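You operate a simulated robot arm through the tools that you are given. There is no shell and no other tool. Be economical: measure what you need, move in short steps, check, and stop when the job is done.

The job below is to be done with a simulated two-armed robot. You get a single attempt, and the scene is never put back.

## Task
Put the sleeve on the press bench top away on the soiled table top. Then open the drip tray, fetch the bush from the press bench top and set it in the inside of the drip tray, then shut the tray. Then take the red spring from the press bench top and put it on the green square. Then fetch the pin from the red tray floor and stand it on top of the seal cone. Then stack the yellow bore plug from the green tray floor on top of the blue bore plug. Keep to this order. Set down upright: pin.

The check looks at the end state, three seconds after you hand in, the way a careful person would. Anything else that was tipped, shoved, dropped, spilled or broken makes it a failure. A push-on lid holds only when it is set on centred and level and pressed home; a screw cap is set on level and turned clockwise until tight.

## Robot
Two 7-joint arms with two-finger parallel grippers on one trunk, on a base that drives. Base frame: it is fixed to the floor where the robot stands at the start and does not move with it; the origin is under the middle of the robot, x ahead of it, y to its left, z up; the surface under the hand at the start is at about z = 86. Units: cm, rad, N and s.
The left shoulder is at the start at [2, 11.3, 122.2], the right one opposite. With the tool pointing down near the work surface each hand reaches from about 22 to 60 cm from the robot's upright axis, wherever it stands, measured 20 degrees to its own side. Places, roughly: bore plug [225, -200, 100]; bush (4x4x2 cm) [60, -10, 90]; drip tray [-10, 190, 80]; green square (18x18 cm) [102, 66, 86]; inside of the drip tray [-10, 190, 80]; pin (3x3x6 cm) [250, -150, 90]; seal cone (15x15x6 cm) [140, 60, 90]; sleeve (6x6x5 cm) [50, 0, 90]; soiled table top [-970, -320, 90]; spring [50, -25, 100]. Payload 1.57 kg a hand.
Tool frame (each hand has its own): the origin (TCP) lies between the finger pads and is the grasp point; the fingertips stand 3 cm ahead of it; z points along the fingers, y is the line along which they close. The gripper opens to 8 cm. The fingers are 1.7 cm wide and 1.2 cm thick; the gripper's body (4 by 8.2 cm) begins 8 cm behind the TCP.
Orientation is that of the tool frame in the base frame, as [roll, pitch, yaw] about the fixed x, y, z axes, in that order (R = Rz(yaw) Ry(pitch) Rx(roll)). With the fingers straight down and closing along the base's y, the tool's x points along the base's -x, its y along +y and its z along -z.

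## Interface
- The arms move only by the tool servo_tool. It takes "left_series", "right_series" or both (then of equal length, played together; a hand with none holds still); each is a list that holds one entry, the list of rows, each a list of 7 numbers: the closure in counts, from 0 (fully open) to 255 (shut), then the shift along the tool's x, y, z in units of 30 mm (1.0 is 30 mm), then the turn, a rotation vector about the tool's x, y, z in units of 8 degrees (1.0 is 8 degrees). In form: [[[gripper, x, y, z, wx, wy, wz], ...]]. A call has 1 to 10 rows; each row shifts and turns the commanded pose from where the row before left it, along the tool's axes as they then stand. A call with a number of a shift or a turn outside -1 to 1 is refused whole. Rows are played at 5 a second. More than 5 cm and 0.15 rad between two rows, or a gripper value outside its range, and nothing of the call is played. Where a pose cannot be reached the arm comes as near as it can. A force on the tool above 40 N (or 10 N above the force at the start of the call, whichever is more), or a blocked arm, ends the call early, and 0.2 s more pass. The fingers move at their own pace (about 4.5 cm/s each) and stop on an object; they squeeze with about 38 N. The grip force told is the motor's: it shows also when the fingers shut on nothing. Time passes only in rows, and 0.2 s behind the last, so rows that do not move let the fingers close. The reply holds the time, the measured pose of the TCP, the force on the tool along the base axes, the opening and the grip force, in the units named above and with some noise, with the torque about the TCP (base axes, N m) and any sound that the robot's microphone picked up, and new pictures: "show" is both (left out), scene, wrist or none (wrist: the cameras of the hands that moved).
- Cameras (640 x 400 px; columns grow to the right, rows downward): "scene" is now at [9.65, -2.54, 134.97]; the picture's right is [-0.30, -0.95, 0.00], its down [-0.53, 0.17, -0.83] and it looks along [0.79, -0.25, -0.55] (base axes); focal length 281 px, centre (320, 200). "left" rides on the left gripper at [7.2, 0.7, -12.2] in its tool frame; the picture's right is [-0.09, 1.00, 0.00], its down [-0.84, -0.08, -0.54] and it looks along [-0.54, -0.05, 0.84] (tool axes); focal length 238 px, centre (320, 200). "right" rides on the right gripper at [7.2, -0.7, -12.2] in its tool frame; the picture's right is [0.09, 1.00, 0.00], its down [-0.84, 0.08, -0.54] and it looks along [-0.54, 0.05, 0.84] (tool axes); focal length 238 px, centre (320, 200). There is no depth. A picture from a camera that has moved, and an enlarged one, comes with that camera's place and axes in the base frame and with its lens.
- move_column(by): slides the trunk up (or, below 0, down) by that many cm; the arms and the scene camera ride with it, the base frame stays. It gives what a move gives, with no picture.
- steer(legs): drives the robot by 1 to 6 legs, each [ahead, left, turn to the left] in cm, cm and rad, along the robot's own axes; the way and the turn of a leg run together, so that a leg with both is an arc; at most 150 cm and 3.142 rad a leg. The arms and the cameras ride along, it lands a little off, and it stops where it bumps. It gives what a move gives, and a new picture of the scene camera.
- turn_head(pan, tilt): turns the head with the scene camera to pan (to the left, within 1.396 rad either way) and tilt (down, from -0.506 to 1.204), counted from straight ahead of the robot. It gives what a move gives, and a new picture of the scene camera.
- enlarge(camera, box): a new picture of the part [left, top, right, bottom] of that camera's present view, enlarged. No time passes.
- hand_in(): hands the job in; it is judged then, once.

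Go step by step. Nothing tells you exact positions but the pictures and the camera data: compare them with the known pose of the tool, close in by small moves and look again before you grip or let go. The budget is 186 turns and 260 pictures, counting those below and the enlarged ones. Unless the task says otherwise, let go and move clear before handing in, and close with one line.

The tools are called after ">>>" as a command line: name --argument value ..., lists and objects as JSON in quotes. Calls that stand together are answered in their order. servo_tool: Moves the arms, as the interface text tells. Its arguments: {"type":"object","properties":{"left_series":{"type":"array","items":{"type":"array","items":{"type":"array","items":{"type":"number"}}}},"right_series":{"type":"array","items":{"type":"array","items":{"type":"array","items":{"type":"number"}}}},"show":{"type":"string","enum":["both","scene","wrist","none"]}},"required":[]} The other tools are called the same way: move_column (by) slides the trunk up or down; steer (legs) drives the base; turn_head (pan, tilt) turns the head that bears the scene camera; enlarge (camera, box) takes an enlarged picture of a part of a camera's view; hand_in () hands the job in.

At the start:

```text
clock: 0.0
left_tool_pos: [42.66, 11.3, 112.85]
left_tcp_rot: [3.141, -0.002, -3.141]
left_ft_force: [0.2, -1.1, -0.4]
left_ft_torque: [-0.02, 0.06, 0.0]
left_opening: 8.0
left_grasp_force: 0.0
right_tool_pos: [37.78, -23.86, 119.39]
right_tcp_rot: [3.142, 0.0, -3.142]
right_ft_force: [0.0, -0.5, -0.1]
right_ft_torque: [-0.01, 0.04, 0.03]
right_opening: 7.99
right_grasp_force: 0.2
trunk travel left (down, up): [-27.5, 29.5]
robot x, y, heading: [0.08, 0.02, 0.0]
head pan, tilt: [-0.305, 0.586]
```

scene: 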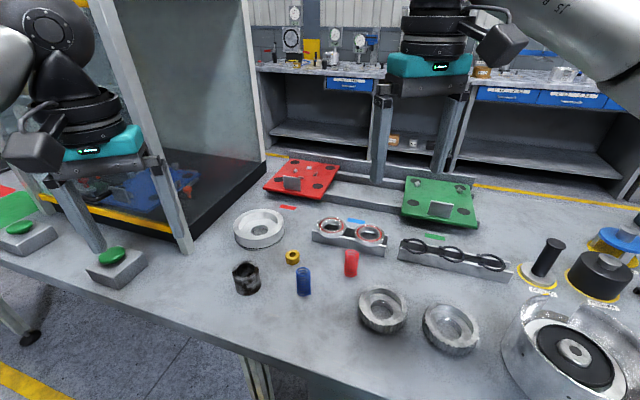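
right: 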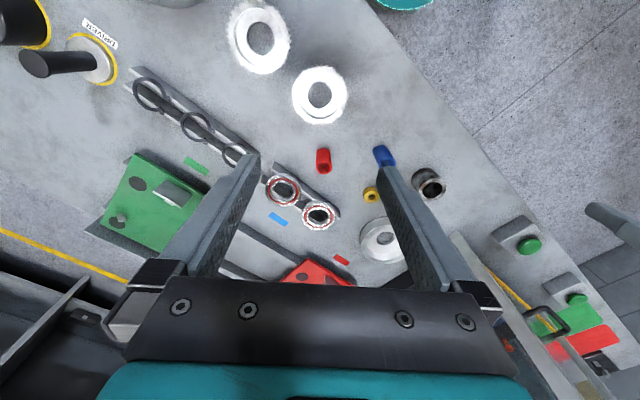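
left: 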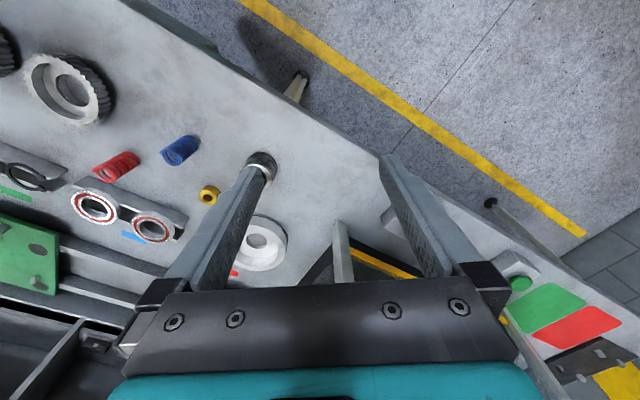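

The dark sleeve looks to be near [51, 1] on the bench, with the yellow bush beyond it and the red spring to the right. I'll take closer views before moving.

>>> enlarge --camera "scene" --box '[200, 190, 420, 330]'

>>> enlarge --camera "left" --box '[80, 110, 320, 260]'

```text
2.86 times, centred on (310, 260) of scene
camera zoom: at [9.65, -2.54, 134.97], right [-0.3, -0.95, 0.0], down [-0.53, 0.17, -0.83], along [0.79, -0.25, -0.55], focal length 804 px, centre (349, 29)
```

zoom: 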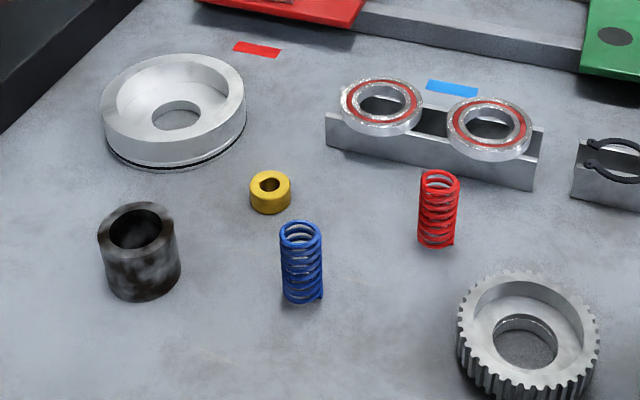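

```text
2.67 times, centred on (200, 185) of left
camera zoom: at [35.55, 11.89, 125.06], right [0.09, 1.0, 0.0], down [0.84, -0.08, 0.54], along [0.54, -0.05, -0.84], focal length 636 px, centre (640, 240)
```

zoom: 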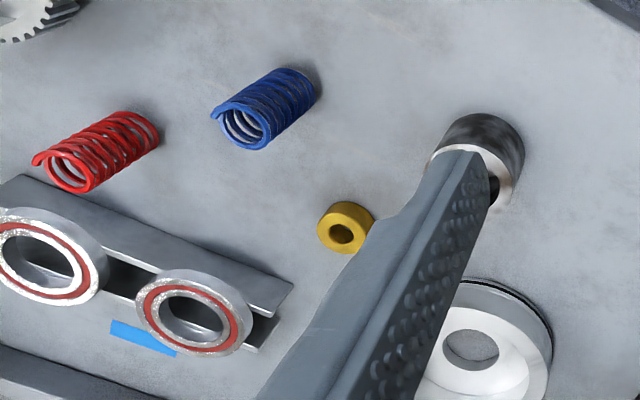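

The sleeve's top centre is about [52.3, 0.5]. I'll move the left hand to hover above it.

>>> servo_tool --left_series '[[[0, -0.8, -0.9, 0.8, 0, 0, 0], [0, -0.8, -0.9, 0.8, 0, 0, 0], [0, -0.8, -0.9, 0.8, 0, 0, 0], [0, -0.8, -0.9, 0.8, 0, 0, 0], [0, 0, 0, 0, 0, 0, 0]]]'

```text
clock: 1.2
left_tool_pos: [52.16, 0.36, 103.21]
left_tcp_rot: [-3.141, 0.001, 3.141]
left_ft_force: [-0.1, 0.1, 0.7]
left_ft_torque: [-0.04, 0.01, 0.02]
left_opening: 7.97
left_grasp_force: 0.0
right_tool_pos: [37.75, -23.84, 119.46]
right_tcp_rot: [-3.141, 0.0, 3.141]
right_ft_force: [0.6, 0.0, -0.8]
right_ft_torque: [-0.01, 0.02, 0.03]
right_opening: 8.01
right_grasp_force: 0.1
trunk travel left (down, up): [-27.5, 29.5]
robot x, y, heading: [0.11, -0.19, -0.002]
head pan, tilt: [-0.305, 0.586]
camera scene: at [9.64, -2.5, 134.98], right [-0.3, -0.95, 0.0], down [-0.53, 0.17, -0.83], along [0.79, -0.25, -0.55], focal length 281 px, centre (320, 200)
camera left: at [45.06, 0.98, 115.46], right [0.09, 1.0, 0.0], down [0.84, -0.08, 0.54], along [0.54, -0.05, -0.84], focal length 238 px, centre (320, 200)
```

scene: 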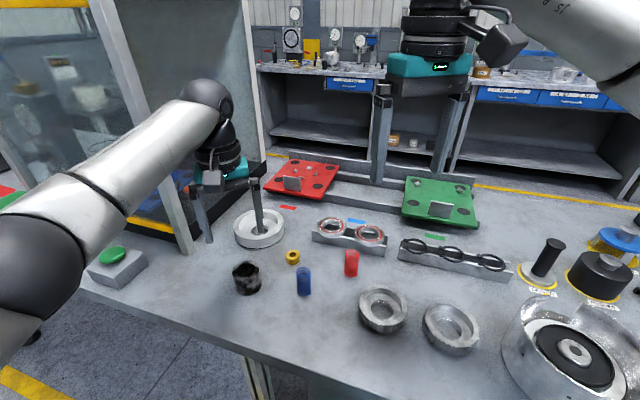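
left: 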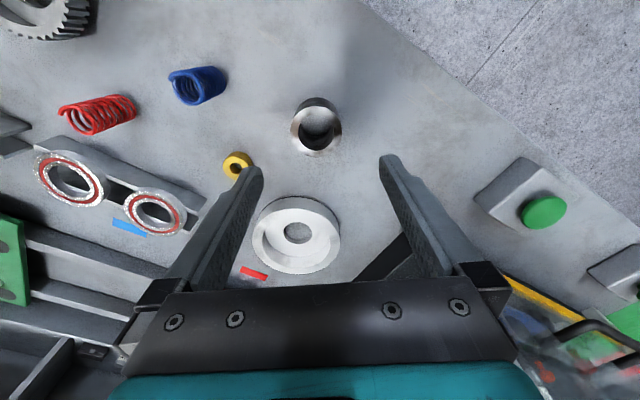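

The hand is centred over the sleeve. I'll lower it so the fingertips are just above the bench.

>>> servo_tool --left_series '[[[0, 0, 0, 0.9, 0, 0, 0], [0, 0, 0, 0.9, 0, 0, 0], [0, 0, 0, 0.9, 0, 0, 0], [0, 0, 0, 0.9, 0, 0, 0], [0, 0, 0, 0.7, 0, 0, 0], [0, 0, 0, 0, 0, 0, 0]]]'

```text
clock: 2.6
left_tool_pos: [52.22, 0.42, 90.34]
left_tcp_rot: [3.141, 0.001, -3.141]
left_ft_force: [0.9, -0.4, 0.0]
left_ft_torque: [0.0, 0.0, -0.02]
left_opening: 8.02
left_grasp_force: 0.1
right_tool_pos: [37.72, -23.8, 119.41]
right_tcp_rot: [3.142, 0.0, -3.141]
right_ft_force: [-0.3, 0.6, -1.1]
right_ft_torque: [0.01, 0.02, -0.01]
right_opening: 8.0
right_grasp_force: 0.1
trunk travel left (down, up): [-27.5, 29.5]
robot x, y, heading: [0.09, 0.13, -0.002]
head pan, tilt: [-0.305, 0.586]
camera scene: at [9.65, -2.54, 134.98], right [-0.3, -0.95, 0.0], down [-0.53, 0.17, -0.83], along [0.79, -0.25, -0.55], focal length 281 px, centre (320, 200)
camera left: at [45.06, 1.01, 102.62], right [0.09, 1.0, 0.0], down [0.84, -0.08, 0.54], along [0.54, -0.05, -0.84], focal length 238 px, centre (320, 200)
```

scene: 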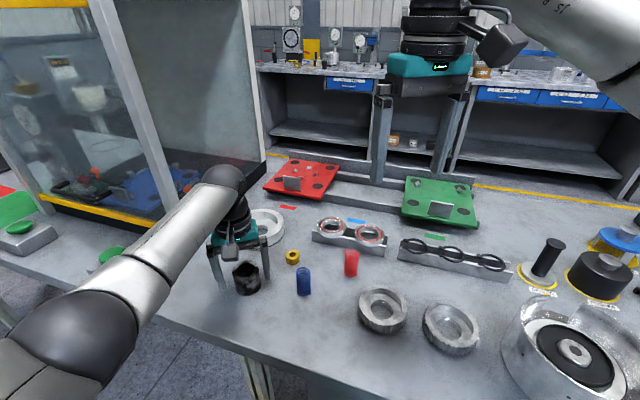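
left: 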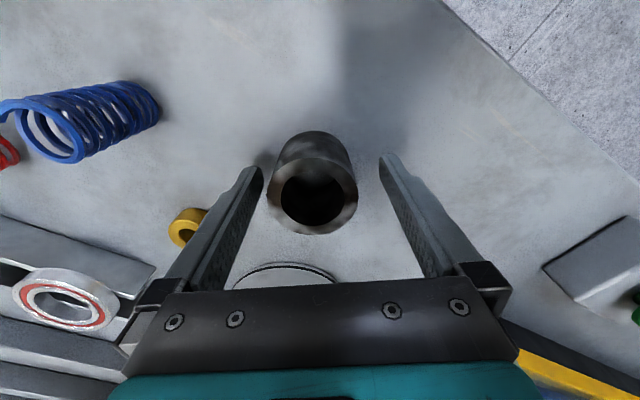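

The sleeve sits between the fingers, about 0.4 cm to the right of centre. I'll shift and close.

>>> servo_tool --left_series '[[[0, 0, -0.14, 0, 0, 0, 0], [255, 0, 0, 0, 0, 0, 0], [255, 0, 0, 0, 0, 0, 0], [255, 0, 0, 0, 0, 0, 0], [255, 0, 0, 0, 0, 0, 0]]]' --show "wrist"

```text
clock: 3.8
left_tool_pos: [52.23, -0.13, 90.44]
left_tcp_rot: [-3.141, 0.0, -3.14]
left_ft_force: [1.6, -0.7, 0.6]
left_ft_torque: [0.01, 0.08, 0.03]
left_opening: 5.38
left_grasp_force: 35.4
right_tool_pos: [37.77, -23.86, 119.43]
right_tcp_rot: [-3.141, 0.001, -3.141]
right_ft_force: [-0.1, 0.1, -1.4]
right_ft_torque: [0.0, 0.0, 0.0]
right_opening: 8.01
right_grasp_force: 0.0
trunk travel left (down, up): [-27.5, 29.5]
robot x, y, heading: [-0.36, -0.07, -0.0]
head pan, tilt: [-0.305, 0.586]
camera left: at [45.04, 0.6, 102.62], right [0.09, 1.0, 0.0], down [0.84, -0.08, 0.54], along [0.54, -0.05, -0.84], focal length 238 px, centre (320, 200)
```

left: 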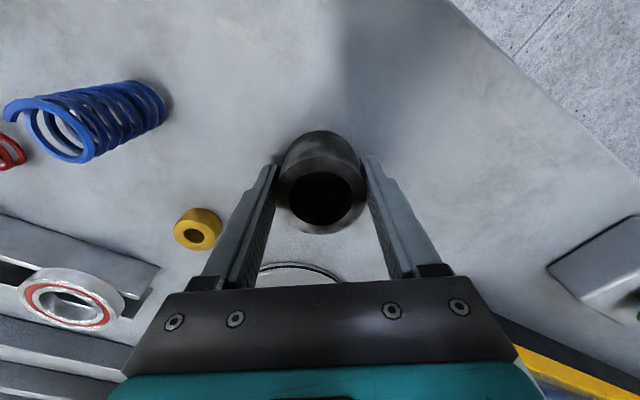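

The sleeve is gripped. I'll lift it and draw it in.

>>> servo_tool --left_series '[[[255, 0, 0, -1, 0, 0, 0], [255, 0, 0, -1, 0, 0, 0], [255, 0, 0, -1, 0, 0, 0], [255, 0.5, 0.3, -1, 0, 0, 0], [255, 1, 0.6, -1, 0, 0, 0], [255, 1, 0.6, -1, 0, 0, 0], [255, 1, 0.6, -0.5, 0, 0, 0], [255, 1, 0.6, 0, 0, 0, 0], [255, 0, 0, 0, 0, 0, 0]]]' --show "wrist"

>>> turn_head --pan -1.39 --tilt 0.3

>>> turn_head --pan 1.39 --tilt 0.3

```text
clock: 5.8
left_tool_pos: [38.75, 8.21, 109.92]
left_tcp_rot: [3.141, 0.0, -3.14]
left_ft_force: [1.1, -0.6, -3.9]
left_ft_torque: [0.02, 0.04, -0.02]
left_opening: 5.36
left_grasp_force: 37.7
right_tool_pos: [37.93, -23.88, 119.4]
right_tcp_rot: [-3.141, -0.001, 3.141]
right_ft_force: [-0.6, 0.5, 0.8]
right_ft_torque: [0.0, -0.03, 0.02]
right_opening: 8.0
right_grasp_force: 0.0
trunk travel left (down, up): [-27.5, 29.5]
robot x, y, heading: [0.04, -0.32, -0.001]
head pan, tilt: [-0.305, 0.586]
camera left: at [31.58, 8.73, 122.2], right [0.09, 1.0, 0.0], down [0.84, -0.08, 0.54], along [0.54, -0.05, -0.84], focal length 238 px, centre (320, 200)
```

left: 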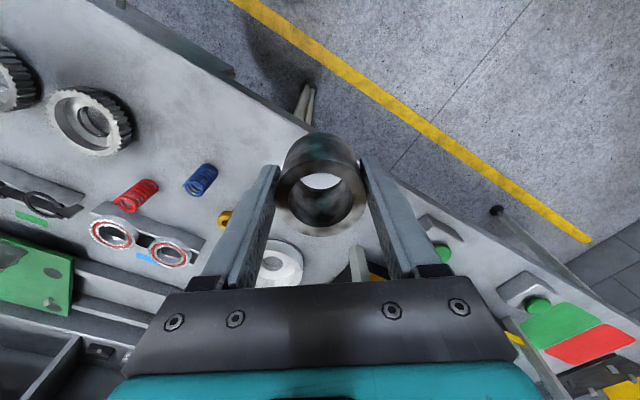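

```text
clock: 7.1
left_tool_pos: [38.63, 8.07, 109.92]
left_tcp_rot: [3.141, 0.0, -3.14]
left_ft_force: [0.4, 0.4, -3.9]
left_ft_torque: [-0.05, 0.01, 0.0]
left_opening: 5.35
left_grasp_force: 38.3
right_tool_pos: [37.91, -23.8, 119.37]
right_tcp_rot: [-3.141, -0.001, 3.141]
right_ft_force: [-0.8, 0.8, -0.3]
right_ft_torque: [-0.04, 0.0, 0.01]
right_opening: 8.01
right_grasp_force: 0.0
trunk travel left (down, up): [-27.5, 29.5]
robot x, y, heading: [0.11, 0.16, -0.003]
head pan, tilt: [-1.389, 0.3]
camera scene: at [2.9, -9.06, 137.6], right [-0.98, -0.18, 0.0], down [-0.05, 0.29, -0.96], along [0.17, -0.94, -0.3], focal length 281 px, centre (320, 200)
```

scene: 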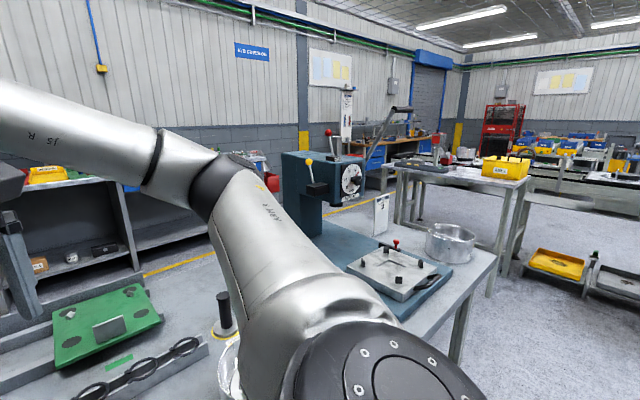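

```text
clock: 9.6
left_tool_pos: [38.64, 8.08, 109.89]
left_tcp_rot: [3.142, 0.002, -3.141]
left_ft_force: [-0.1, 0.2, -5.1]
left_ft_torque: [0.0, 0.0, -0.01]
left_opening: 5.35
left_grasp_force: 37.7
right_tool_pos: [37.76, -23.96, 119.46]
right_tcp_rot: [-3.141, 0.001, 3.141]
right_ft_force: [0.3, 0.2, -0.6]
right_ft_torque: [0.01, 0.02, -0.02]
right_opening: 8.02
right_grasp_force: 0.2
trunk travel left (down, up): [-27.5, 29.5]
robot x, y, heading: [0.32, -0.08, 0.002]
head pan, tilt: [1.389, 0.3]
camera scene: at [2.9, 9.31, 137.6], right [0.98, -0.18, 0.0], down [-0.05, -0.29, -0.96], along [0.17, 0.94, -0.3], focal length 281 px, centre (320, 200)
```

scene: 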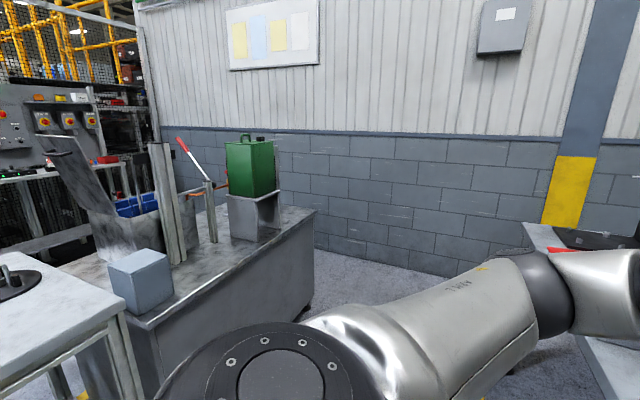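

The sleeve is held. The soiled table is far behind, so I'll back off from the bench and turn to look.

>>> turn_head --pan 0 --tilt 0.25

>>> steer --legs '[[-50, 0, 0], [0, 0, -1.57]]'

>>> steer --legs '[[0, 0, -1.2]]'

```text
clock: 11.1
left_tool_pos: [38.81, 7.96, 109.91]
left_tcp_rot: [3.139, 0.001, -3.141]
left_ft_force: [0.1, -0.1, -4.6]
left_ft_torque: [-0.02, 0.02, 0.03]
left_opening: 5.36
left_grasp_force: 37.9
right_tool_pos: [37.81, -23.92, 119.35]
right_tcp_rot: [-3.141, 0.0, -3.141]
right_ft_force: [0.1, 0.3, 0.2]
right_ft_torque: [-0.03, 0.01, -0.01]
right_opening: 7.99
right_grasp_force: 0.1
trunk travel left (down, up): [-27.5, 29.5]
robot x, y, heading: [-0.09, -0.14, -0.002]
head pan, tilt: [0.0, 0.25]
camera scene: at [10.54, 0.13, 138.07], right [0.0, -1.0, 0.0], down [-0.25, 0.0, -0.97], along [0.97, 0.0, -0.25], focal length 281 px, centre (320, 200)
```

scene: 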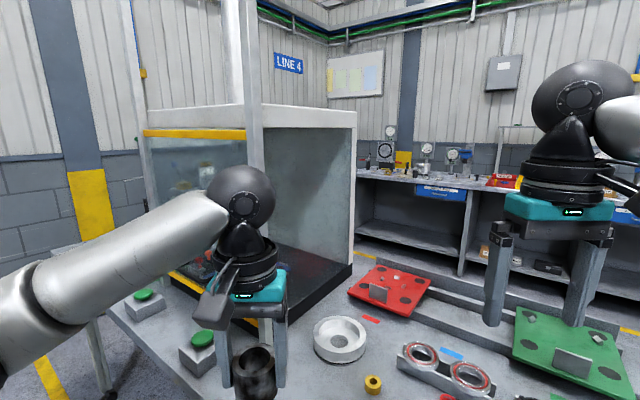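

```text
clock: 17.9
left_tool_pos: [-43.24, -38.82, 109.93]
left_tcp_rot: [-3.141, 0.0, 1.551]
left_ft_force: [0.3, 0.0, -3.5]
left_ft_torque: [0.01, 0.02, -0.01]
left_opening: 5.36
left_grasp_force: 38.1
right_tool_pos: [-75.23, -37.25, 119.3]
right_tcp_rot: [-3.14, 0.001, 1.55]
right_ft_force: [0.7, -0.3, -0.3]
right_ft_torque: [0.01, -0.03, 0.0]
right_opening: 7.97
right_grasp_force: 0.0
trunk travel left (down, up): [-27.5, 29.5]
robot x, y, heading: [-50.66, 0.09, -1.592]
head pan, tilt: [0.0, 0.25]
camera scene: at [-50.58, -10.25, 138.07], right [-1.0, 0.02, 0.0], down [0.01, 0.25, -0.97], along [-0.02, -0.97, -0.25], focal length 281 px, centre (320, 200)
```

scene: 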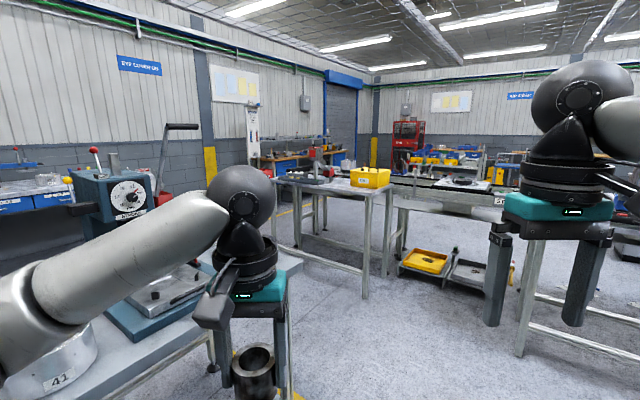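

```text
clock: 20.6
left_tool_pos: [-75.48, -30.89, 109.97]
left_tcp_rot: [-3.123, 0.004, 0.623]
left_ft_force: [0.7, -1.0, -3.5]
left_ft_torque: [0.0, -0.02, 0.01]
left_opening: 5.35
left_grasp_force: 38.4
right_tool_pos: [-91.86, -6.82, 121.81]
right_tcp_rot: [-3.103, 0.053, 0.7]
right_ft_force: [-1.4, -0.1, 0.1]
right_ft_torque: [-0.01, -0.03, 0.01]
right_opening: 8.01
right_grasp_force: 0.1
trunk travel left (down, up): [-27.5, 29.5]
robot x, y, heading: [-50.41, -0.54, -2.522]
head pan, tilt: [0.0, 0.25]
stopped in leg 1: the robot was blocked; the commanded pose is now the measured one
camera scene: at [-56.45, -7.94, 138.11], right [-0.58, 0.81, 0.02], down [0.19, 0.16, -0.97], along [-0.79, -0.56, -0.24], focal length 281 px, centre (320, 200)
```

scene: 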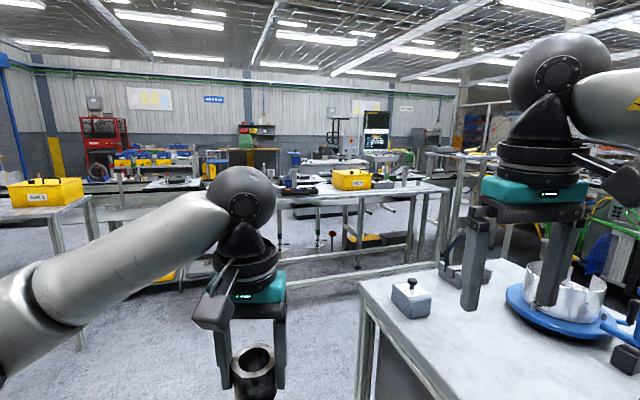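

The right hand bumped something on a table behind. I'll turn back a little and look.

>>> steer --legs '[[0, 0, 0.3]]'

>>> turn_head --pan -0.75 --tilt 0.45

```text
clock: 22.0
left_tool_pos: [-67.03, -36.22, 109.99]
left_tcp_rot: [3.142, -0.001, 0.93]
left_ft_force: [-0.1, 0.4, -4.0]
left_ft_torque: [0.03, 0.0, 0.01]
left_opening: 5.37
left_grasp_force: 38.3
right_tool_pos: [-90.4, -18.07, 120.84]
right_tcp_rot: [-3.123, 0.036, 0.993]
right_ft_force: [0.4, 0.8, -0.3]
right_ft_torque: [0.03, 0.01, 0.01]
right_opening: 8.01
right_grasp_force: 0.1
trunk travel left (down, up): [-27.5, 29.5]
robot x, y, heading: [-50.33, -0.45, -2.21]
head pan, tilt: [0.0, 0.25]
camera scene: at [-56.33, -8.63, 138.06], right [-0.8, 0.6, 0.0], down [0.15, 0.2, -0.97], along [-0.58, -0.77, -0.25], focal length 281 px, centre (320, 200)
```

scene: 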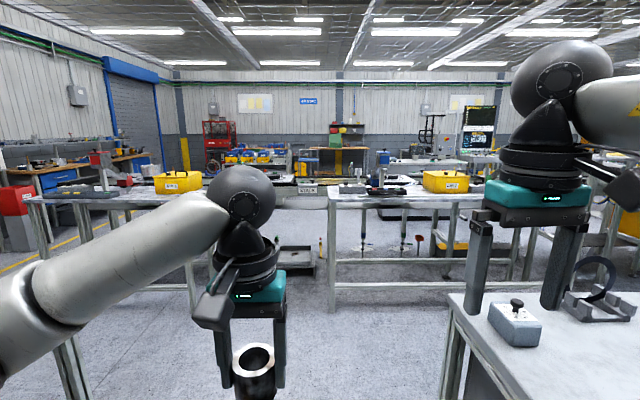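

```text
clock: 23.1
left_tool_pos: [-67.02, -36.26, 109.87]
left_tcp_rot: [3.14, -0.001, 0.929]
left_ft_force: [-0.3, -0.7, -4.4]
left_ft_torque: [0.02, 0.0, 0.0]
left_opening: 5.33
left_grasp_force: 38.2
right_tool_pos: [-90.56, -17.85, 120.81]
right_tcp_rot: [-3.123, 0.035, 0.992]
right_ft_force: [-0.3, 0.2, -0.1]
right_ft_torque: [-0.03, -0.01, 0.0]
right_opening: 8.01
right_grasp_force: 0.0
trunk travel left (down, up): [-27.5, 29.5]
robot x, y, heading: [-50.54, -0.57, -2.218]
head pan, tilt: [-0.75, 0.45]
camera scene: at [-59.83, -2.73, 136.21], right [-0.18, 0.98, 0.0], down [0.43, 0.08, -0.9], along [-0.89, -0.16, -0.44], focal length 281 px, centre (320, 200)
```

scene: 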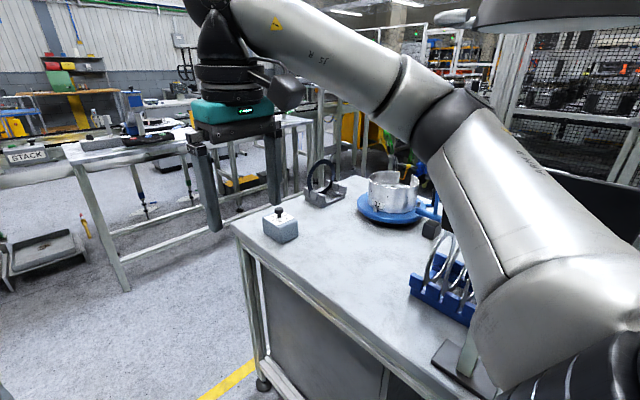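

The right elbow probably touched something on that table. I'll look to the right for anything displaced.

>>> turn_head --pan -1.35 --tilt 0.6

>>> enlarge --camera "right" --box '[0, 0, 640, 400]'

```text
clock: 24.1
left_tool_pos: [-67.01, -36.16, 109.84]
left_tcp_rot: [3.141, -0.003, 0.928]
left_ft_force: [0.3, -0.4, -4.9]
left_ft_torque: [0.04, -0.01, 0.01]
left_opening: 5.34
left_grasp_force: 37.8
right_tool_pos: [-90.53, -18.03, 120.77]
right_tcp_rot: [-3.126, 0.039, 0.991]
right_ft_force: [0.3, 0.7, 0.0]
right_ft_torque: [-0.03, 0.0, 0.03]
right_opening: 8.01
right_grasp_force: 0.0
trunk travel left (down, up): [-27.5, 29.5]
robot x, y, heading: [-50.23, -0.18, -2.216]
head pan, tilt: [-1.349, 0.6]
camera scene: at [-58.85, 2.51, 134.85], right [0.41, 0.91, 0.0], down [0.52, -0.23, -0.83], along [-0.75, 0.34, -0.56], focal length 281 px, centre (320, 200)
```

scene: 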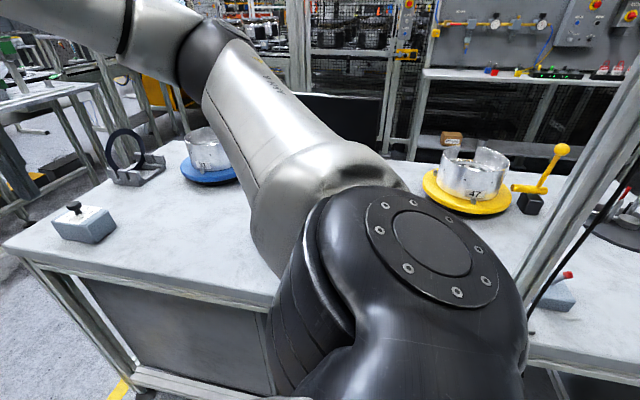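

```text
1.00 times, centred on (320, 200) of right (not enlarged: the box is as wide or as high as the picture)
camera zoom: at [-86.78, -11.33, 132.93], right [0.88, -0.47, -0.02], down [-0.37, -0.73, 0.57], along [-0.28, -0.5, -0.82], focal length 238 px, centre (320, 200)
```

zoom: 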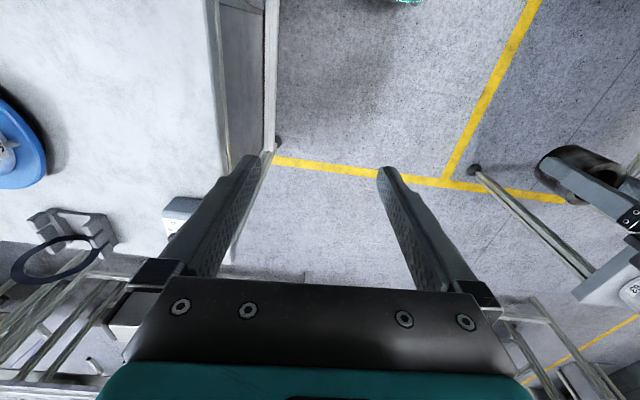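

Nothing looks displaced; the elbow most likely met the fixed post of that table. I'll drive out to the open floor between the tables and look again.

>>> turn_head --pan 0 --tilt 0.3

>>> steer --legs '[[0, 0, 0.146], [105, 0, 0], [0, 0, -0.6]]'

```text
clock: 25.6
left_tool_pos: [-67.11, -36.22, 109.89]
left_tcp_rot: [3.14, -0.003, 0.928]
left_ft_force: [0.6, 0.8, -4.4]
left_ft_torque: [0.02, 0.01, -0.03]
left_opening: 5.36
left_grasp_force: 38.0
right_tool_pos: [-90.6, -18.0, 120.85]
right_tcp_rot: [-3.124, 0.038, 0.991]
right_ft_force: [-0.2, -0.6, 0.4]
right_ft_torque: [0.01, 0.02, 0.0]
right_opening: 8.02
right_grasp_force: 0.2
trunk travel left (down, up): [-27.5, 29.5]
robot x, y, heading: [-50.24, -0.56, -2.215]
head pan, tilt: [0.0, 0.3]
camera scene: at [-56.4, -8.57, 137.59], right [-0.8, 0.6, 0.0], down [0.18, 0.24, -0.96], along [-0.57, -0.76, -0.3], focal length 281 px, centre (320, 200)
```

scene: 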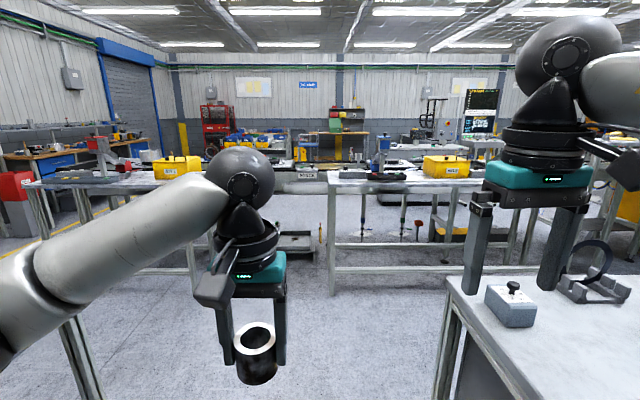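

```text
clock: 33.2
left_tool_pos: [-130.13, -117.01, 109.78]
left_tcp_rot: [3.139, -0.001, 0.479]
left_ft_force: [0.4, -0.1, -4.7]
left_ft_torque: [0.01, -0.01, 0.02]
left_opening: 5.32
left_grasp_force: 37.9
right_tool_pos: [-143.33, -90.18, 120.79]
right_tcp_rot: [-3.125, 0.039, 0.544]
right_ft_force: [-0.3, -0.1, -0.5]
right_ft_torque: [-0.02, 0.0, 0.0]
right_opening: 8.0
right_grasp_force: 0.1
trunk travel left (down, up): [-27.5, 29.5]
robot x, y, heading: [-99.34, -92.1, -2.663]
head pan, tilt: [0.0, 0.3]
camera scene: at [-108.49, -96.56, 137.6], right [-0.46, 0.89, 0.0], down [0.26, 0.14, -0.96], along [-0.85, -0.44, -0.3], focal length 281 px, centre (320, 200)
```

scene: 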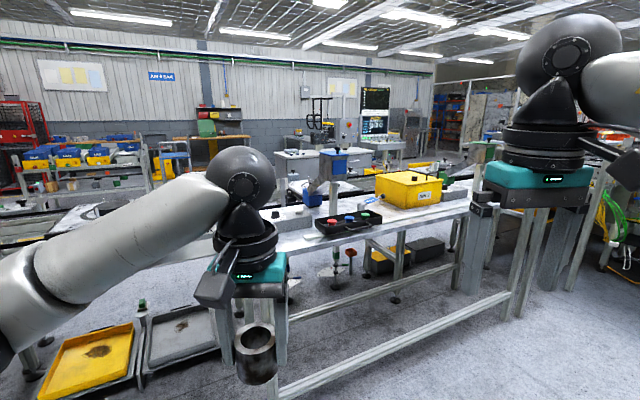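

Table B with the yellow box is in front. I'll look right, along the aisle, for a way round it.

>>> turn_head --pan -0.9 --tilt 0.2

>>> turn_head --pan 0.9 --tilt 0.2

```text
clock: 34.4
left_tool_pos: [-130.14, -116.82, 109.86]
left_tcp_rot: [3.14, -0.002, 0.48]
left_ft_force: [0.7, 0.1, -4.6]
left_ft_torque: [0.06, -0.04, 0.01]
left_opening: 5.35
left_grasp_force: 38.0
right_tool_pos: [-143.22, -90.24, 120.86]
right_tcp_rot: [-3.123, 0.039, 0.542]
right_ft_force: [0.1, 0.5, -0.2]
right_ft_torque: [0.01, -0.01, 0.06]
right_opening: 8.03
right_grasp_force: 0.0
trunk travel left (down, up): [-27.5, 29.5]
robot x, y, heading: [-99.58, -92.11, -2.658]
head pan, tilt: [-0.901, 0.201]
camera scene: at [-108.69, -88.47, 138.53], right [0.41, 0.91, 0.0], down [0.18, -0.08, -0.98], along [-0.89, 0.4, -0.2], focal length 281 px, centre (320, 200)
```

scene: 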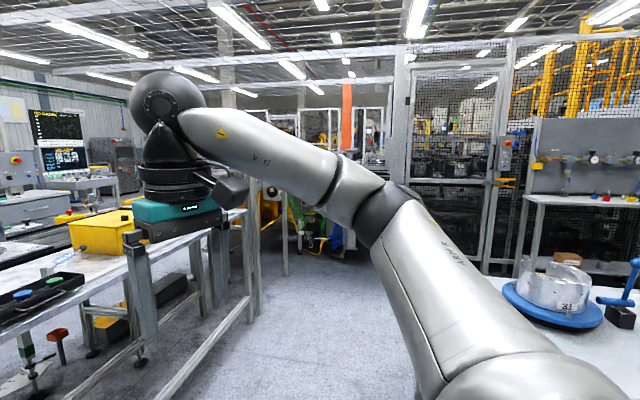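

```text
clock: 36.2
left_tool_pos: [-130.18, -116.9, 109.86]
left_tcp_rot: [3.14, -0.001, 0.478]
left_ft_force: [-0.6, 0.3, -4.9]
left_ft_torque: [-0.02, 0.0, 0.01]
left_opening: 5.35
left_grasp_force: 38.2
right_tool_pos: [-143.26, -90.38, 120.88]
right_tcp_rot: [-3.125, 0.038, 0.542]
right_ft_force: [-0.1, 0.0, -0.6]
right_ft_torque: [0.02, 0.01, 0.02]
right_opening: 8.01
right_grasp_force: 0.1
trunk travel left (down, up): [-27.5, 29.5]
robot x, y, heading: [-98.98, -92.09, -2.664]
head pan, tilt: [0.901, 0.201]
camera scene: at [-101.98, -101.43, 138.53], right [-0.98, 0.19, 0.0], down [0.04, 0.2, -0.98], along [-0.19, -0.96, -0.2], focal length 281 px, centre (320, 200)
```

scene: 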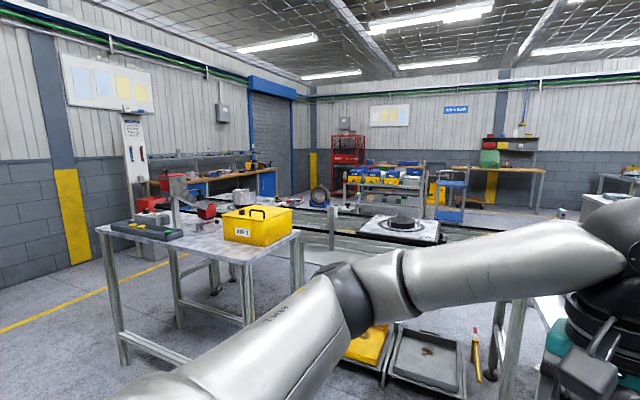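

I'll zoom into the direction of the soiled table.

>>> turn_head --pan -0.35 --tilt 0.15

>>> enlarge --camera "scene" --box '[160, 120, 420, 280]'

```text
clock: 37.7
left_tool_pos: [-130.01, -116.9, 109.86]
left_tcp_rot: [3.139, -0.001, 0.48]
left_ft_force: [0.1, -0.6, -5.6]
left_ft_torque: [0.05, 0.0, 0.02]
left_opening: 5.34
left_grasp_force: 37.4
right_tool_pos: [-143.31, -90.31, 120.8]
right_tcp_rot: [-3.124, 0.038, 0.543]
right_ft_force: [-0.2, 0.4, -0.2]
right_ft_torque: [0.03, 0.0, 0.0]
right_opening: 8.02
right_grasp_force: 0.0
trunk travel left (down, up): [-27.5, 29.5]
robot x, y, heading: [-99.48, -91.88, -2.666]
head pan, tilt: [-0.351, 0.15]
camera scene: at [-109.39, -93.47, 139.0], right [-0.13, 0.99, 0.0], down [0.15, 0.02, -0.99], along [-0.98, -0.13, -0.15], focal length 281 px, centre (320, 200)
```

scene: 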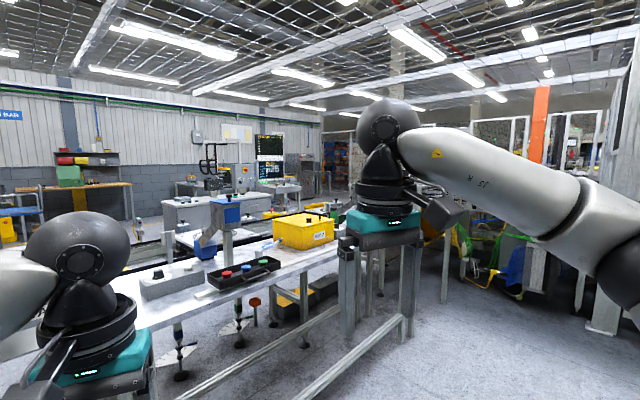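

```text
2.46 times, centred on (290, 200) of scene
camera zoom: at [-109.39, -93.47, 139.0], right [-0.13, 0.99, 0.0], down [0.15, 0.02, -0.99], along [-0.98, -0.13, -0.15], focal length 692 px, centre (394, 200)
```

zoom: 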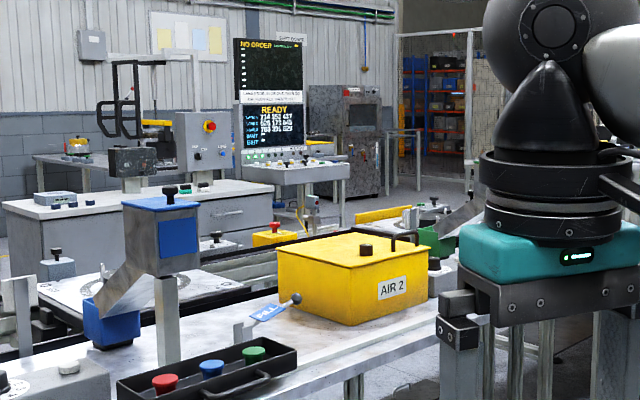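

The conveyor continues behind table B. I'll move right along the aisle between tables A and B and look for its end.

>>> turn_head --pan 0.15 --tilt 0.25

>>> steer --legs '[[0, 0, -0.555], [92, 0, 0], [0, 0, -0.3]]'

```text
clock: 38.6
left_tool_pos: [-130.0, -116.9, 109.87]
left_tcp_rot: [3.141, -0.002, 0.479]
left_ft_force: [0.1, -0.5, -4.1]
left_ft_torque: [-0.02, 0.02, 0.0]
left_opening: 5.36
left_grasp_force: 37.9
right_tool_pos: [-143.38, -90.33, 120.82]
right_tcp_rot: [-3.123, 0.039, 0.543]
right_ft_force: [0.3, 0.2, 0.3]
right_ft_torque: [-0.03, -0.02, -0.01]
right_opening: 7.98
right_grasp_force: 0.0
trunk travel left (down, up): [-27.5, 29.5]
robot x, y, heading: [-99.39, -91.9, -2.663]
head pan, tilt: [0.15, 0.25]
camera scene: at [-107.75, -97.76, 138.07], right [-0.59, 0.81, 0.0], down [0.2, 0.14, -0.97], along [-0.78, -0.57, -0.25], focal length 281 px, centre (320, 200)
```

scene: 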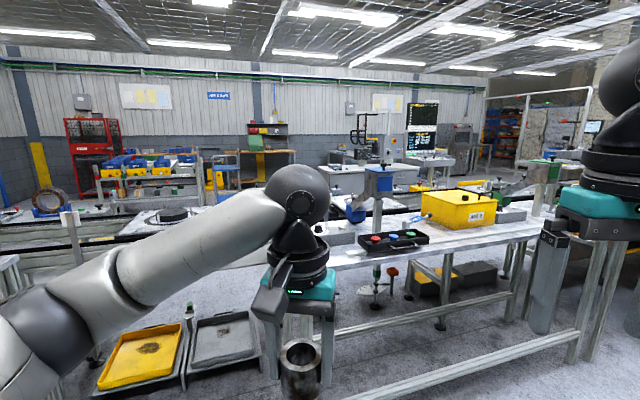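

```text
clock: 46.0
left_tool_pos: [-230.33, -76.9, 109.86]
left_tcp_rot: [3.138, -0.003, -0.39]
left_ft_force: [-0.1, 0.5, -4.5]
left_ft_torque: [0.03, -0.03, 0.0]
left_opening: 5.34
left_grasp_force: 38.0
right_tool_pos: [-218.75, -49.51, 120.83]
right_tcp_rot: [-3.124, 0.038, -0.325]
right_ft_force: [0.2, 0.6, 0.3]
right_ft_torque: [0.01, -0.01, 0.0]
right_opening: 8.01
right_grasp_force: 0.1
trunk travel left (down, up): [-27.5, 29.5]
robot x, y, heading: [-191.41, -84.09, 2.751]
head pan, tilt: [0.15, 0.25]
camera scene: at [-201.35, -81.36, 138.07], right [0.24, 0.97, 0.0], down [0.24, -0.06, -0.97], along [-0.94, 0.23, -0.25], focal length 281 px, centre (320, 200)
```

scene: 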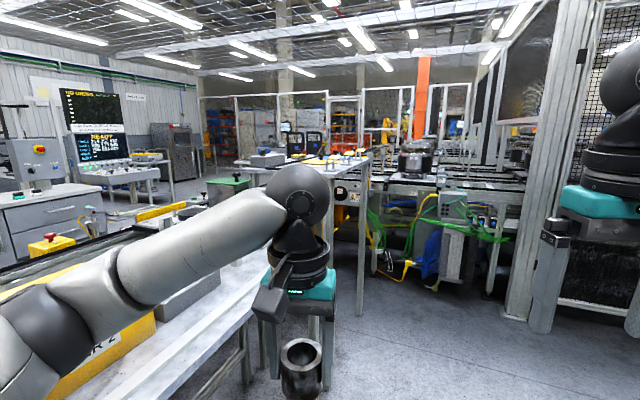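

The way ahead is blocked by a machine line. I'll raise the trunk for a better overview.

>>> move_column --by 29

>>> turn_head --pan 0.5 --tilt 0.35

>>> turn_head --pan -0.2 --tilt 0.35

```text
clock: 48.9
left_tool_pos: [-230.35, -76.96, 138.89]
left_tcp_rot: [3.139, -0.003, -0.39]
left_ft_force: [-0.3, 0.4, -3.8]
left_ft_torque: [-0.02, -0.03, 0.05]
left_opening: 5.37
left_grasp_force: 38.0
right_tool_pos: [-218.72, -49.56, 149.89]
right_tcp_rot: [-3.124, 0.037, -0.327]
right_ft_force: [0.4, 0.5, 0.2]
right_ft_torque: [0.03, 0.02, -0.01]
right_opening: 8.0
right_grasp_force: 0.1
trunk travel left (down, up): [-56.5, 0.5]
robot x, y, heading: [-191.48, -84.16, 2.751]
head pan, tilt: [0.15, 0.25]
```

```text
clock: 49.7
left_tool_pos: [-230.32, -76.88, 138.83]
left_tcp_rot: [3.138, -0.002, -0.388]
left_ft_force: [0.2, -0.8, -4.4]
left_ft_torque: [-0.02, -0.05, -0.01]
left_opening: 5.32
left_grasp_force: 37.9
right_tool_pos: [-218.67, -49.6, 149.91]
right_tcp_rot: [-3.125, 0.038, -0.325]
right_ft_force: [-0.4, 0.2, 0.3]
right_ft_torque: [0.01, 0.01, 0.01]
right_opening: 8.0
right_grasp_force: 0.0
trunk travel left (down, up): [-56.5, 0.5]
robot x, y, heading: [-191.54, -83.93, 2.757]
head pan, tilt: [0.499, 0.351]
camera scene: at [-201.55, -84.61, 166.13], right [-0.11, 0.99, 0.0], down [0.34, 0.04, -0.94], along [-0.93, -0.1, -0.34], focal length 281 px, centre (320, 200)
```

scene: 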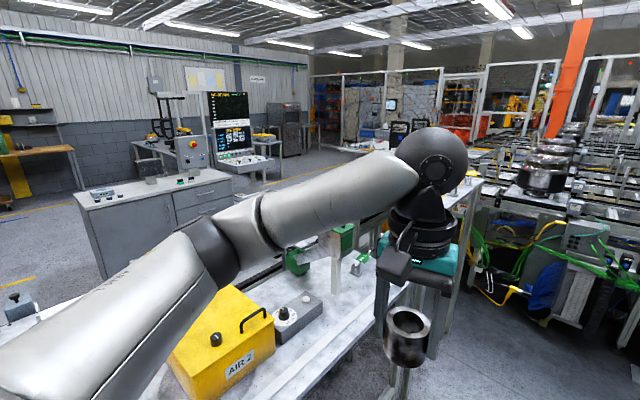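

```text
clock: 50.8
left_tool_pos: [-230.39, -76.94, 138.9]
left_tcp_rot: [3.139, -0.001, -0.39]
left_ft_force: [0.5, -0.4, -5.1]
left_ft_torque: [0.0, -0.01, 0.0]
left_opening: 5.33
left_grasp_force: 37.9
right_tool_pos: [-218.63, -49.62, 149.81]
right_tcp_rot: [-3.123, 0.039, -0.325]
right_ft_force: [-1.0, 1.2, 0.5]
right_ft_torque: [-0.02, 0.02, 0.0]
right_opening: 8.01
right_grasp_force: 0.1
trunk travel left (down, up): [-56.5, 0.5]
robot x, y, heading: [-191.42, -83.89, 2.754]
head pan, tilt: [-0.201, 0.351]
camera scene: at [-200.04, -78.42, 166.12], right [0.56, 0.83, 0.0], down [0.29, -0.19, -0.94], along [-0.78, 0.52, -0.34], focal length 281 px, centre (320, 200)
```

scene: 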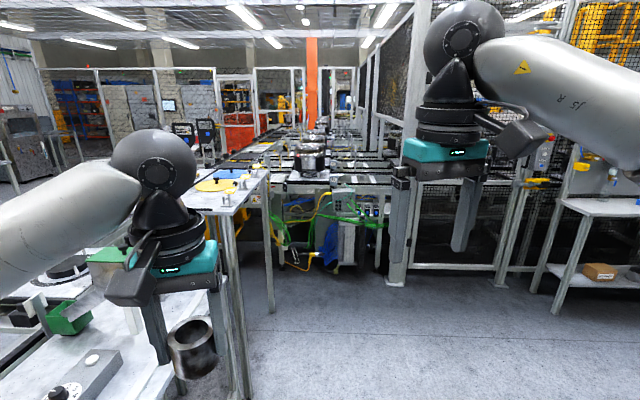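

This aisle is a dead end. The room's grid is rotated, so I'll go back along the aisle towards the wall side (direction [0.81, -0.59]) and look for the conveyor's end there.

>>> turn_head --pan -0.3 --tilt 0.35

>>> steer --legs '[[0, 0, 2.898], [150, 0, 0]]'

>>> turn_head --pan -1.0 --tilt 0.35

```text
clock: 51.5
left_tool_pos: [-230.45, -76.92, 138.87]
left_tcp_rot: [3.141, -0.002, -0.391]
left_ft_force: [0.3, -0.1, -4.0]
left_ft_torque: [-0.01, -0.03, 0.03]
left_opening: 5.34
left_grasp_force: 38.1
right_tool_pos: [-218.63, -49.55, 149.87]
right_tcp_rot: [-3.124, 0.039, -0.324]
right_ft_force: [-0.2, 0.5, -0.1]
right_ft_torque: [0.0, -0.01, 0.05]
right_opening: 8.01
right_grasp_force: 0.0
trunk travel left (down, up): [-56.5, 0.5]
robot x, y, heading: [-191.67, -84.22, 2.751]
head pan, tilt: [-0.3, 0.351]
camera scene: at [-199.48, -77.68, 166.12], right [0.64, 0.77, 0.0], down [0.27, -0.22, -0.94], along [-0.72, 0.6, -0.34], focal length 281 px, centre (320, 200)
```

scene: 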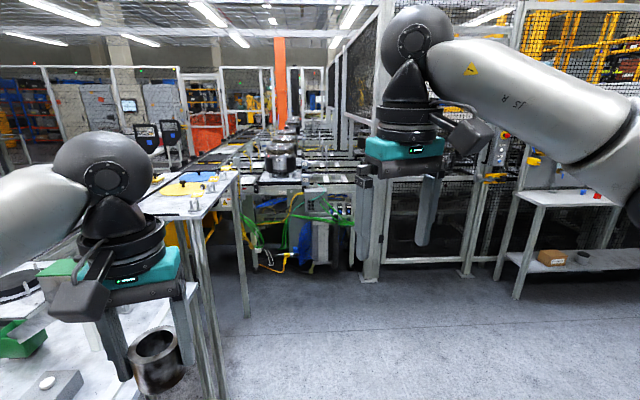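

```text
clock: 65.6
left_tool_pos: [-34.82, -187.24, 138.86]
left_tcp_rot: [3.14, -0.003, 2.526]
left_ft_force: [1.4, 0.7, -3.0]
left_ft_torque: [0.03, 0.02, 0.0]
left_opening: 5.34
left_grasp_force: 38.3
right_tool_pos: [-52.45, -211.27, 149.89]
right_tcp_rot: [-3.123, 0.038, 2.59]
right_ft_force: [-0.3, 0.0, 0.0]
right_ft_torque: [-0.01, -0.02, 0.01]
right_opening: 8.01
right_grasp_force: 0.1
trunk travel left (down, up): [-56.5, 0.5]
robot x, y, heading: [-71.01, -171.54, -0.617]
head pan, tilt: [-0.3, 0.351]
camera scene: at [-64.42, -179.38, 166.12], right [-0.79, -0.61, 0.0], down [-0.21, 0.27, -0.94], along [0.57, -0.75, -0.34], focal length 281 px, centre (320, 200)
```

scene: 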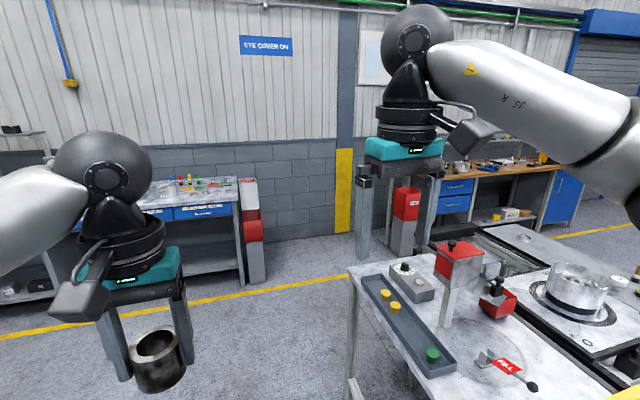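

```text
clock: 66.7
left_tool_pos: [-34.79, -187.26, 138.95]
left_tcp_rot: [3.141, -0.003, 2.526]
left_ft_force: [0.2, 0.1, -3.9]
left_ft_torque: [0.05, 0.01, -0.01]
left_opening: 5.35
left_grasp_force: 37.8
right_tool_pos: [-52.47, -211.23, 149.83]
right_tcp_rot: [-3.122, 0.039, 2.589]
right_ft_force: [0.0, -0.4, 0.3]
right_ft_torque: [-0.03, -0.03, -0.01]
right_opening: 8.01
right_grasp_force: 0.1
trunk travel left (down, up): [-56.5, 0.5]
robot x, y, heading: [-71.22, -171.59, -0.614]
head pan, tilt: [-1.0, 0.351]
camera scene: at [-70.51, -181.29, 166.12], right [-1.0, 0.05, 0.0], down [0.02, 0.34, -0.94], along [-0.04, -0.94, -0.34], focal length 281 px, centre (320, 200)
```

scene: 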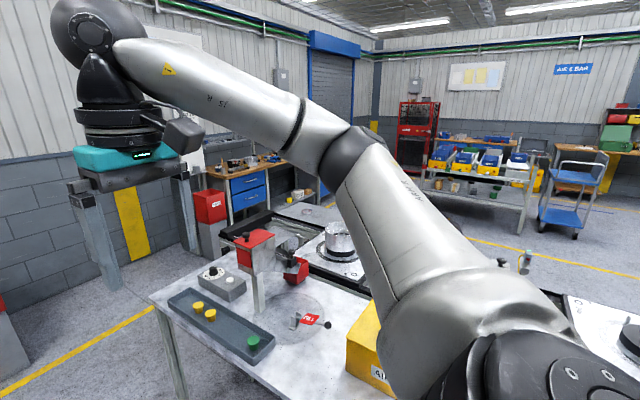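

The conveyor ends near [-15..-41, -342..-383], with an aisle between it and the wall bench. I'll drive into that aisle and look along it.

>>> turn_head --pan 0 --tilt 0.45

>>> steer --legs '[[140, 0, 0], [51, 0, 0], [0, 0, -1.58]]'

```text
clock: 68.0
left_tool_pos: [-34.85, -187.28, 138.94]
left_tcp_rot: [3.14, -0.001, 2.526]
left_ft_force: [-0.6, 0.7, -4.1]
left_ft_torque: [0.03, 0.03, 0.0]
left_opening: 5.33
left_grasp_force: 38.0
right_tool_pos: [-52.5, -211.25, 149.84]
right_tcp_rot: [-3.122, 0.038, 2.591]
right_ft_force: [-0.9, 0.2, -0.4]
right_ft_torque: [-0.03, 0.0, -0.04]
right_opening: 8.0
right_grasp_force: 0.0
trunk travel left (down, up): [-56.5, 0.5]
robot x, y, heading: [-71.0, -171.46, -0.618]
head pan, tilt: [0.0, 0.45]
camera scene: at [-62.6, -177.31, 165.2], right [-0.58, -0.82, 0.0], down [-0.35, 0.25, -0.9], along [0.73, -0.52, -0.44], focal length 281 px, centre (320, 200)
```

scene: 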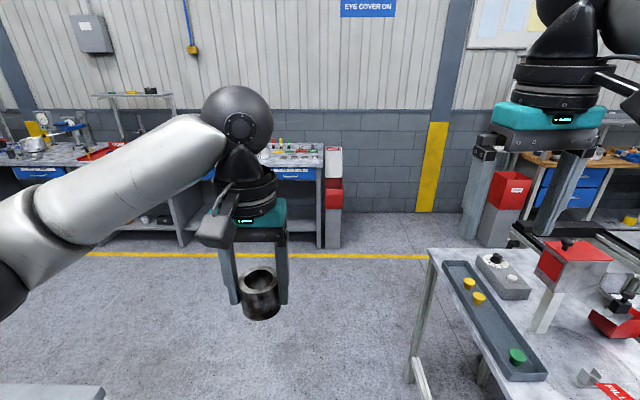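

```text
clock: 81.4
left_tool_pos: [69.63, -316.41, 138.96]
left_tcp_rot: [3.14, -0.002, 0.959]
left_ft_force: [-0.7, -0.6, -4.5]
left_ft_torque: [0.04, 0.0, -0.02]
left_opening: 5.34
left_grasp_force: 37.7
right_tool_pos: [45.65, -298.94, 149.86]
right_tcp_rot: [-3.124, 0.038, 1.02]
right_ft_force: [-0.1, -0.1, -1.3]
right_ft_torque: [-0.02, -0.01, -0.01]
right_opening: 8.01
right_grasp_force: 0.0
trunk travel left (down, up): [-56.5, 0.5]
robot x, y, heading: [85.46, -280.28, -2.184]
head pan, tilt: [0.0, 0.45]
camera scene: at [79.59, -288.34, 165.2], right [-0.82, 0.58, 0.0], down [0.25, 0.36, -0.9], along [-0.52, -0.74, -0.44], focal length 281 px, centre (320, 200)
```

scene: 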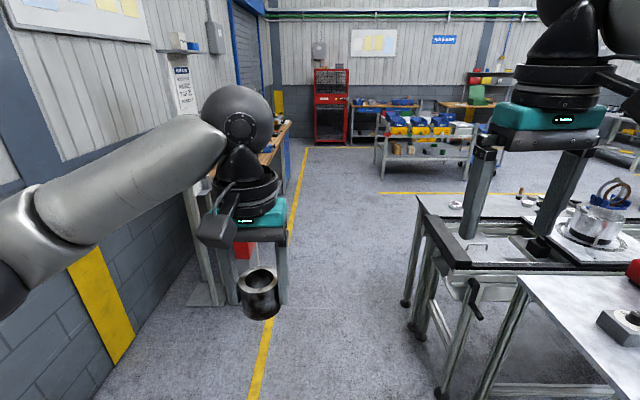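

The aisle is clear. I'll go down it past the conveyor's end and turn into the wide aisle behind.

>>> steer --legs '[[150, 0, 0], [130, 0, 0], [0, 0, -1.4]]'

```text
clock: 98.5
left_tool_pos: [-111.44, -506.86, 138.75]
left_tcp_rot: [3.14, -0.001, -0.409]
left_ft_force: [-0.3, -0.4, -4.0]
left_ft_torque: [-0.02, -0.04, -0.01]
left_opening: 5.37
left_grasp_force: 38.3
right_tool_pos: [-99.15, -479.7, 149.8]
right_tcp_rot: [-3.124, 0.038, -0.344]
right_ft_force: [-1.1, -0.2, 0.0]
right_ft_torque: [-0.03, 0.0, 0.05]
right_opening: 8.01
right_grasp_force: 0.0
trunk travel left (down, up): [-56.5, 0.5]
robot x, y, heading: [-72.74, -514.47, 2.735]
head pan, tilt: [0.0, 0.45]
camera scene: at [-81.9, -510.54, 165.2], right [0.4, 0.92, 0.0], down [0.4, -0.17, -0.9], along [-0.83, 0.36, -0.44], focal length 281 px, centre (320, 200)
```

scene: 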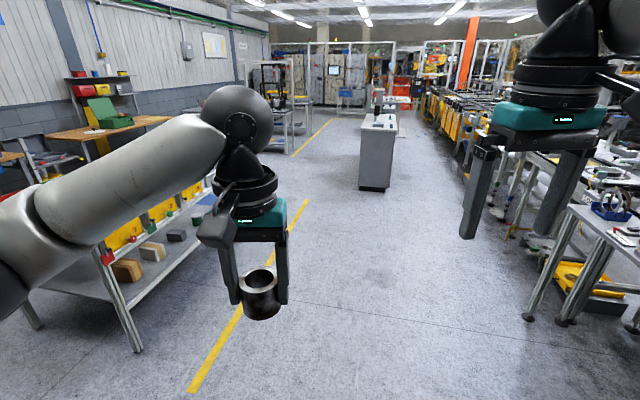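

The wide aisle is clear. The soiled table should lie to the left of centre, far ahead; I'll zoom there.

>>> enlarge --camera "scene" --box '[220, 40, 420, 165]'

```text
3.20 times, centred on (320, 102) of scene
camera zoom: at [-81.9, -510.54, 165.2], right [0.4, 0.92, 0.0], down [0.4, -0.17, -0.9], along [-0.83, 0.36, -0.44], focal length 900 px, centre (320, 512)
```

zoom: 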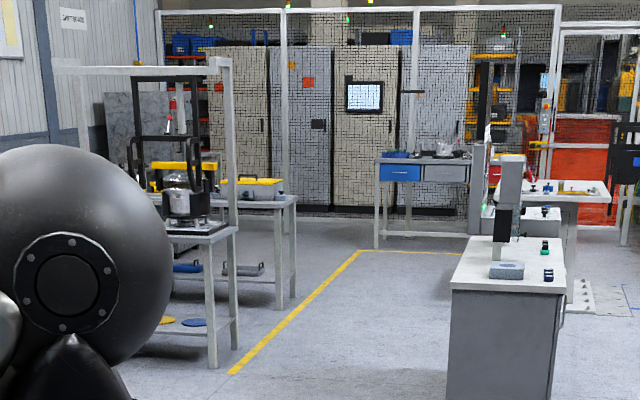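

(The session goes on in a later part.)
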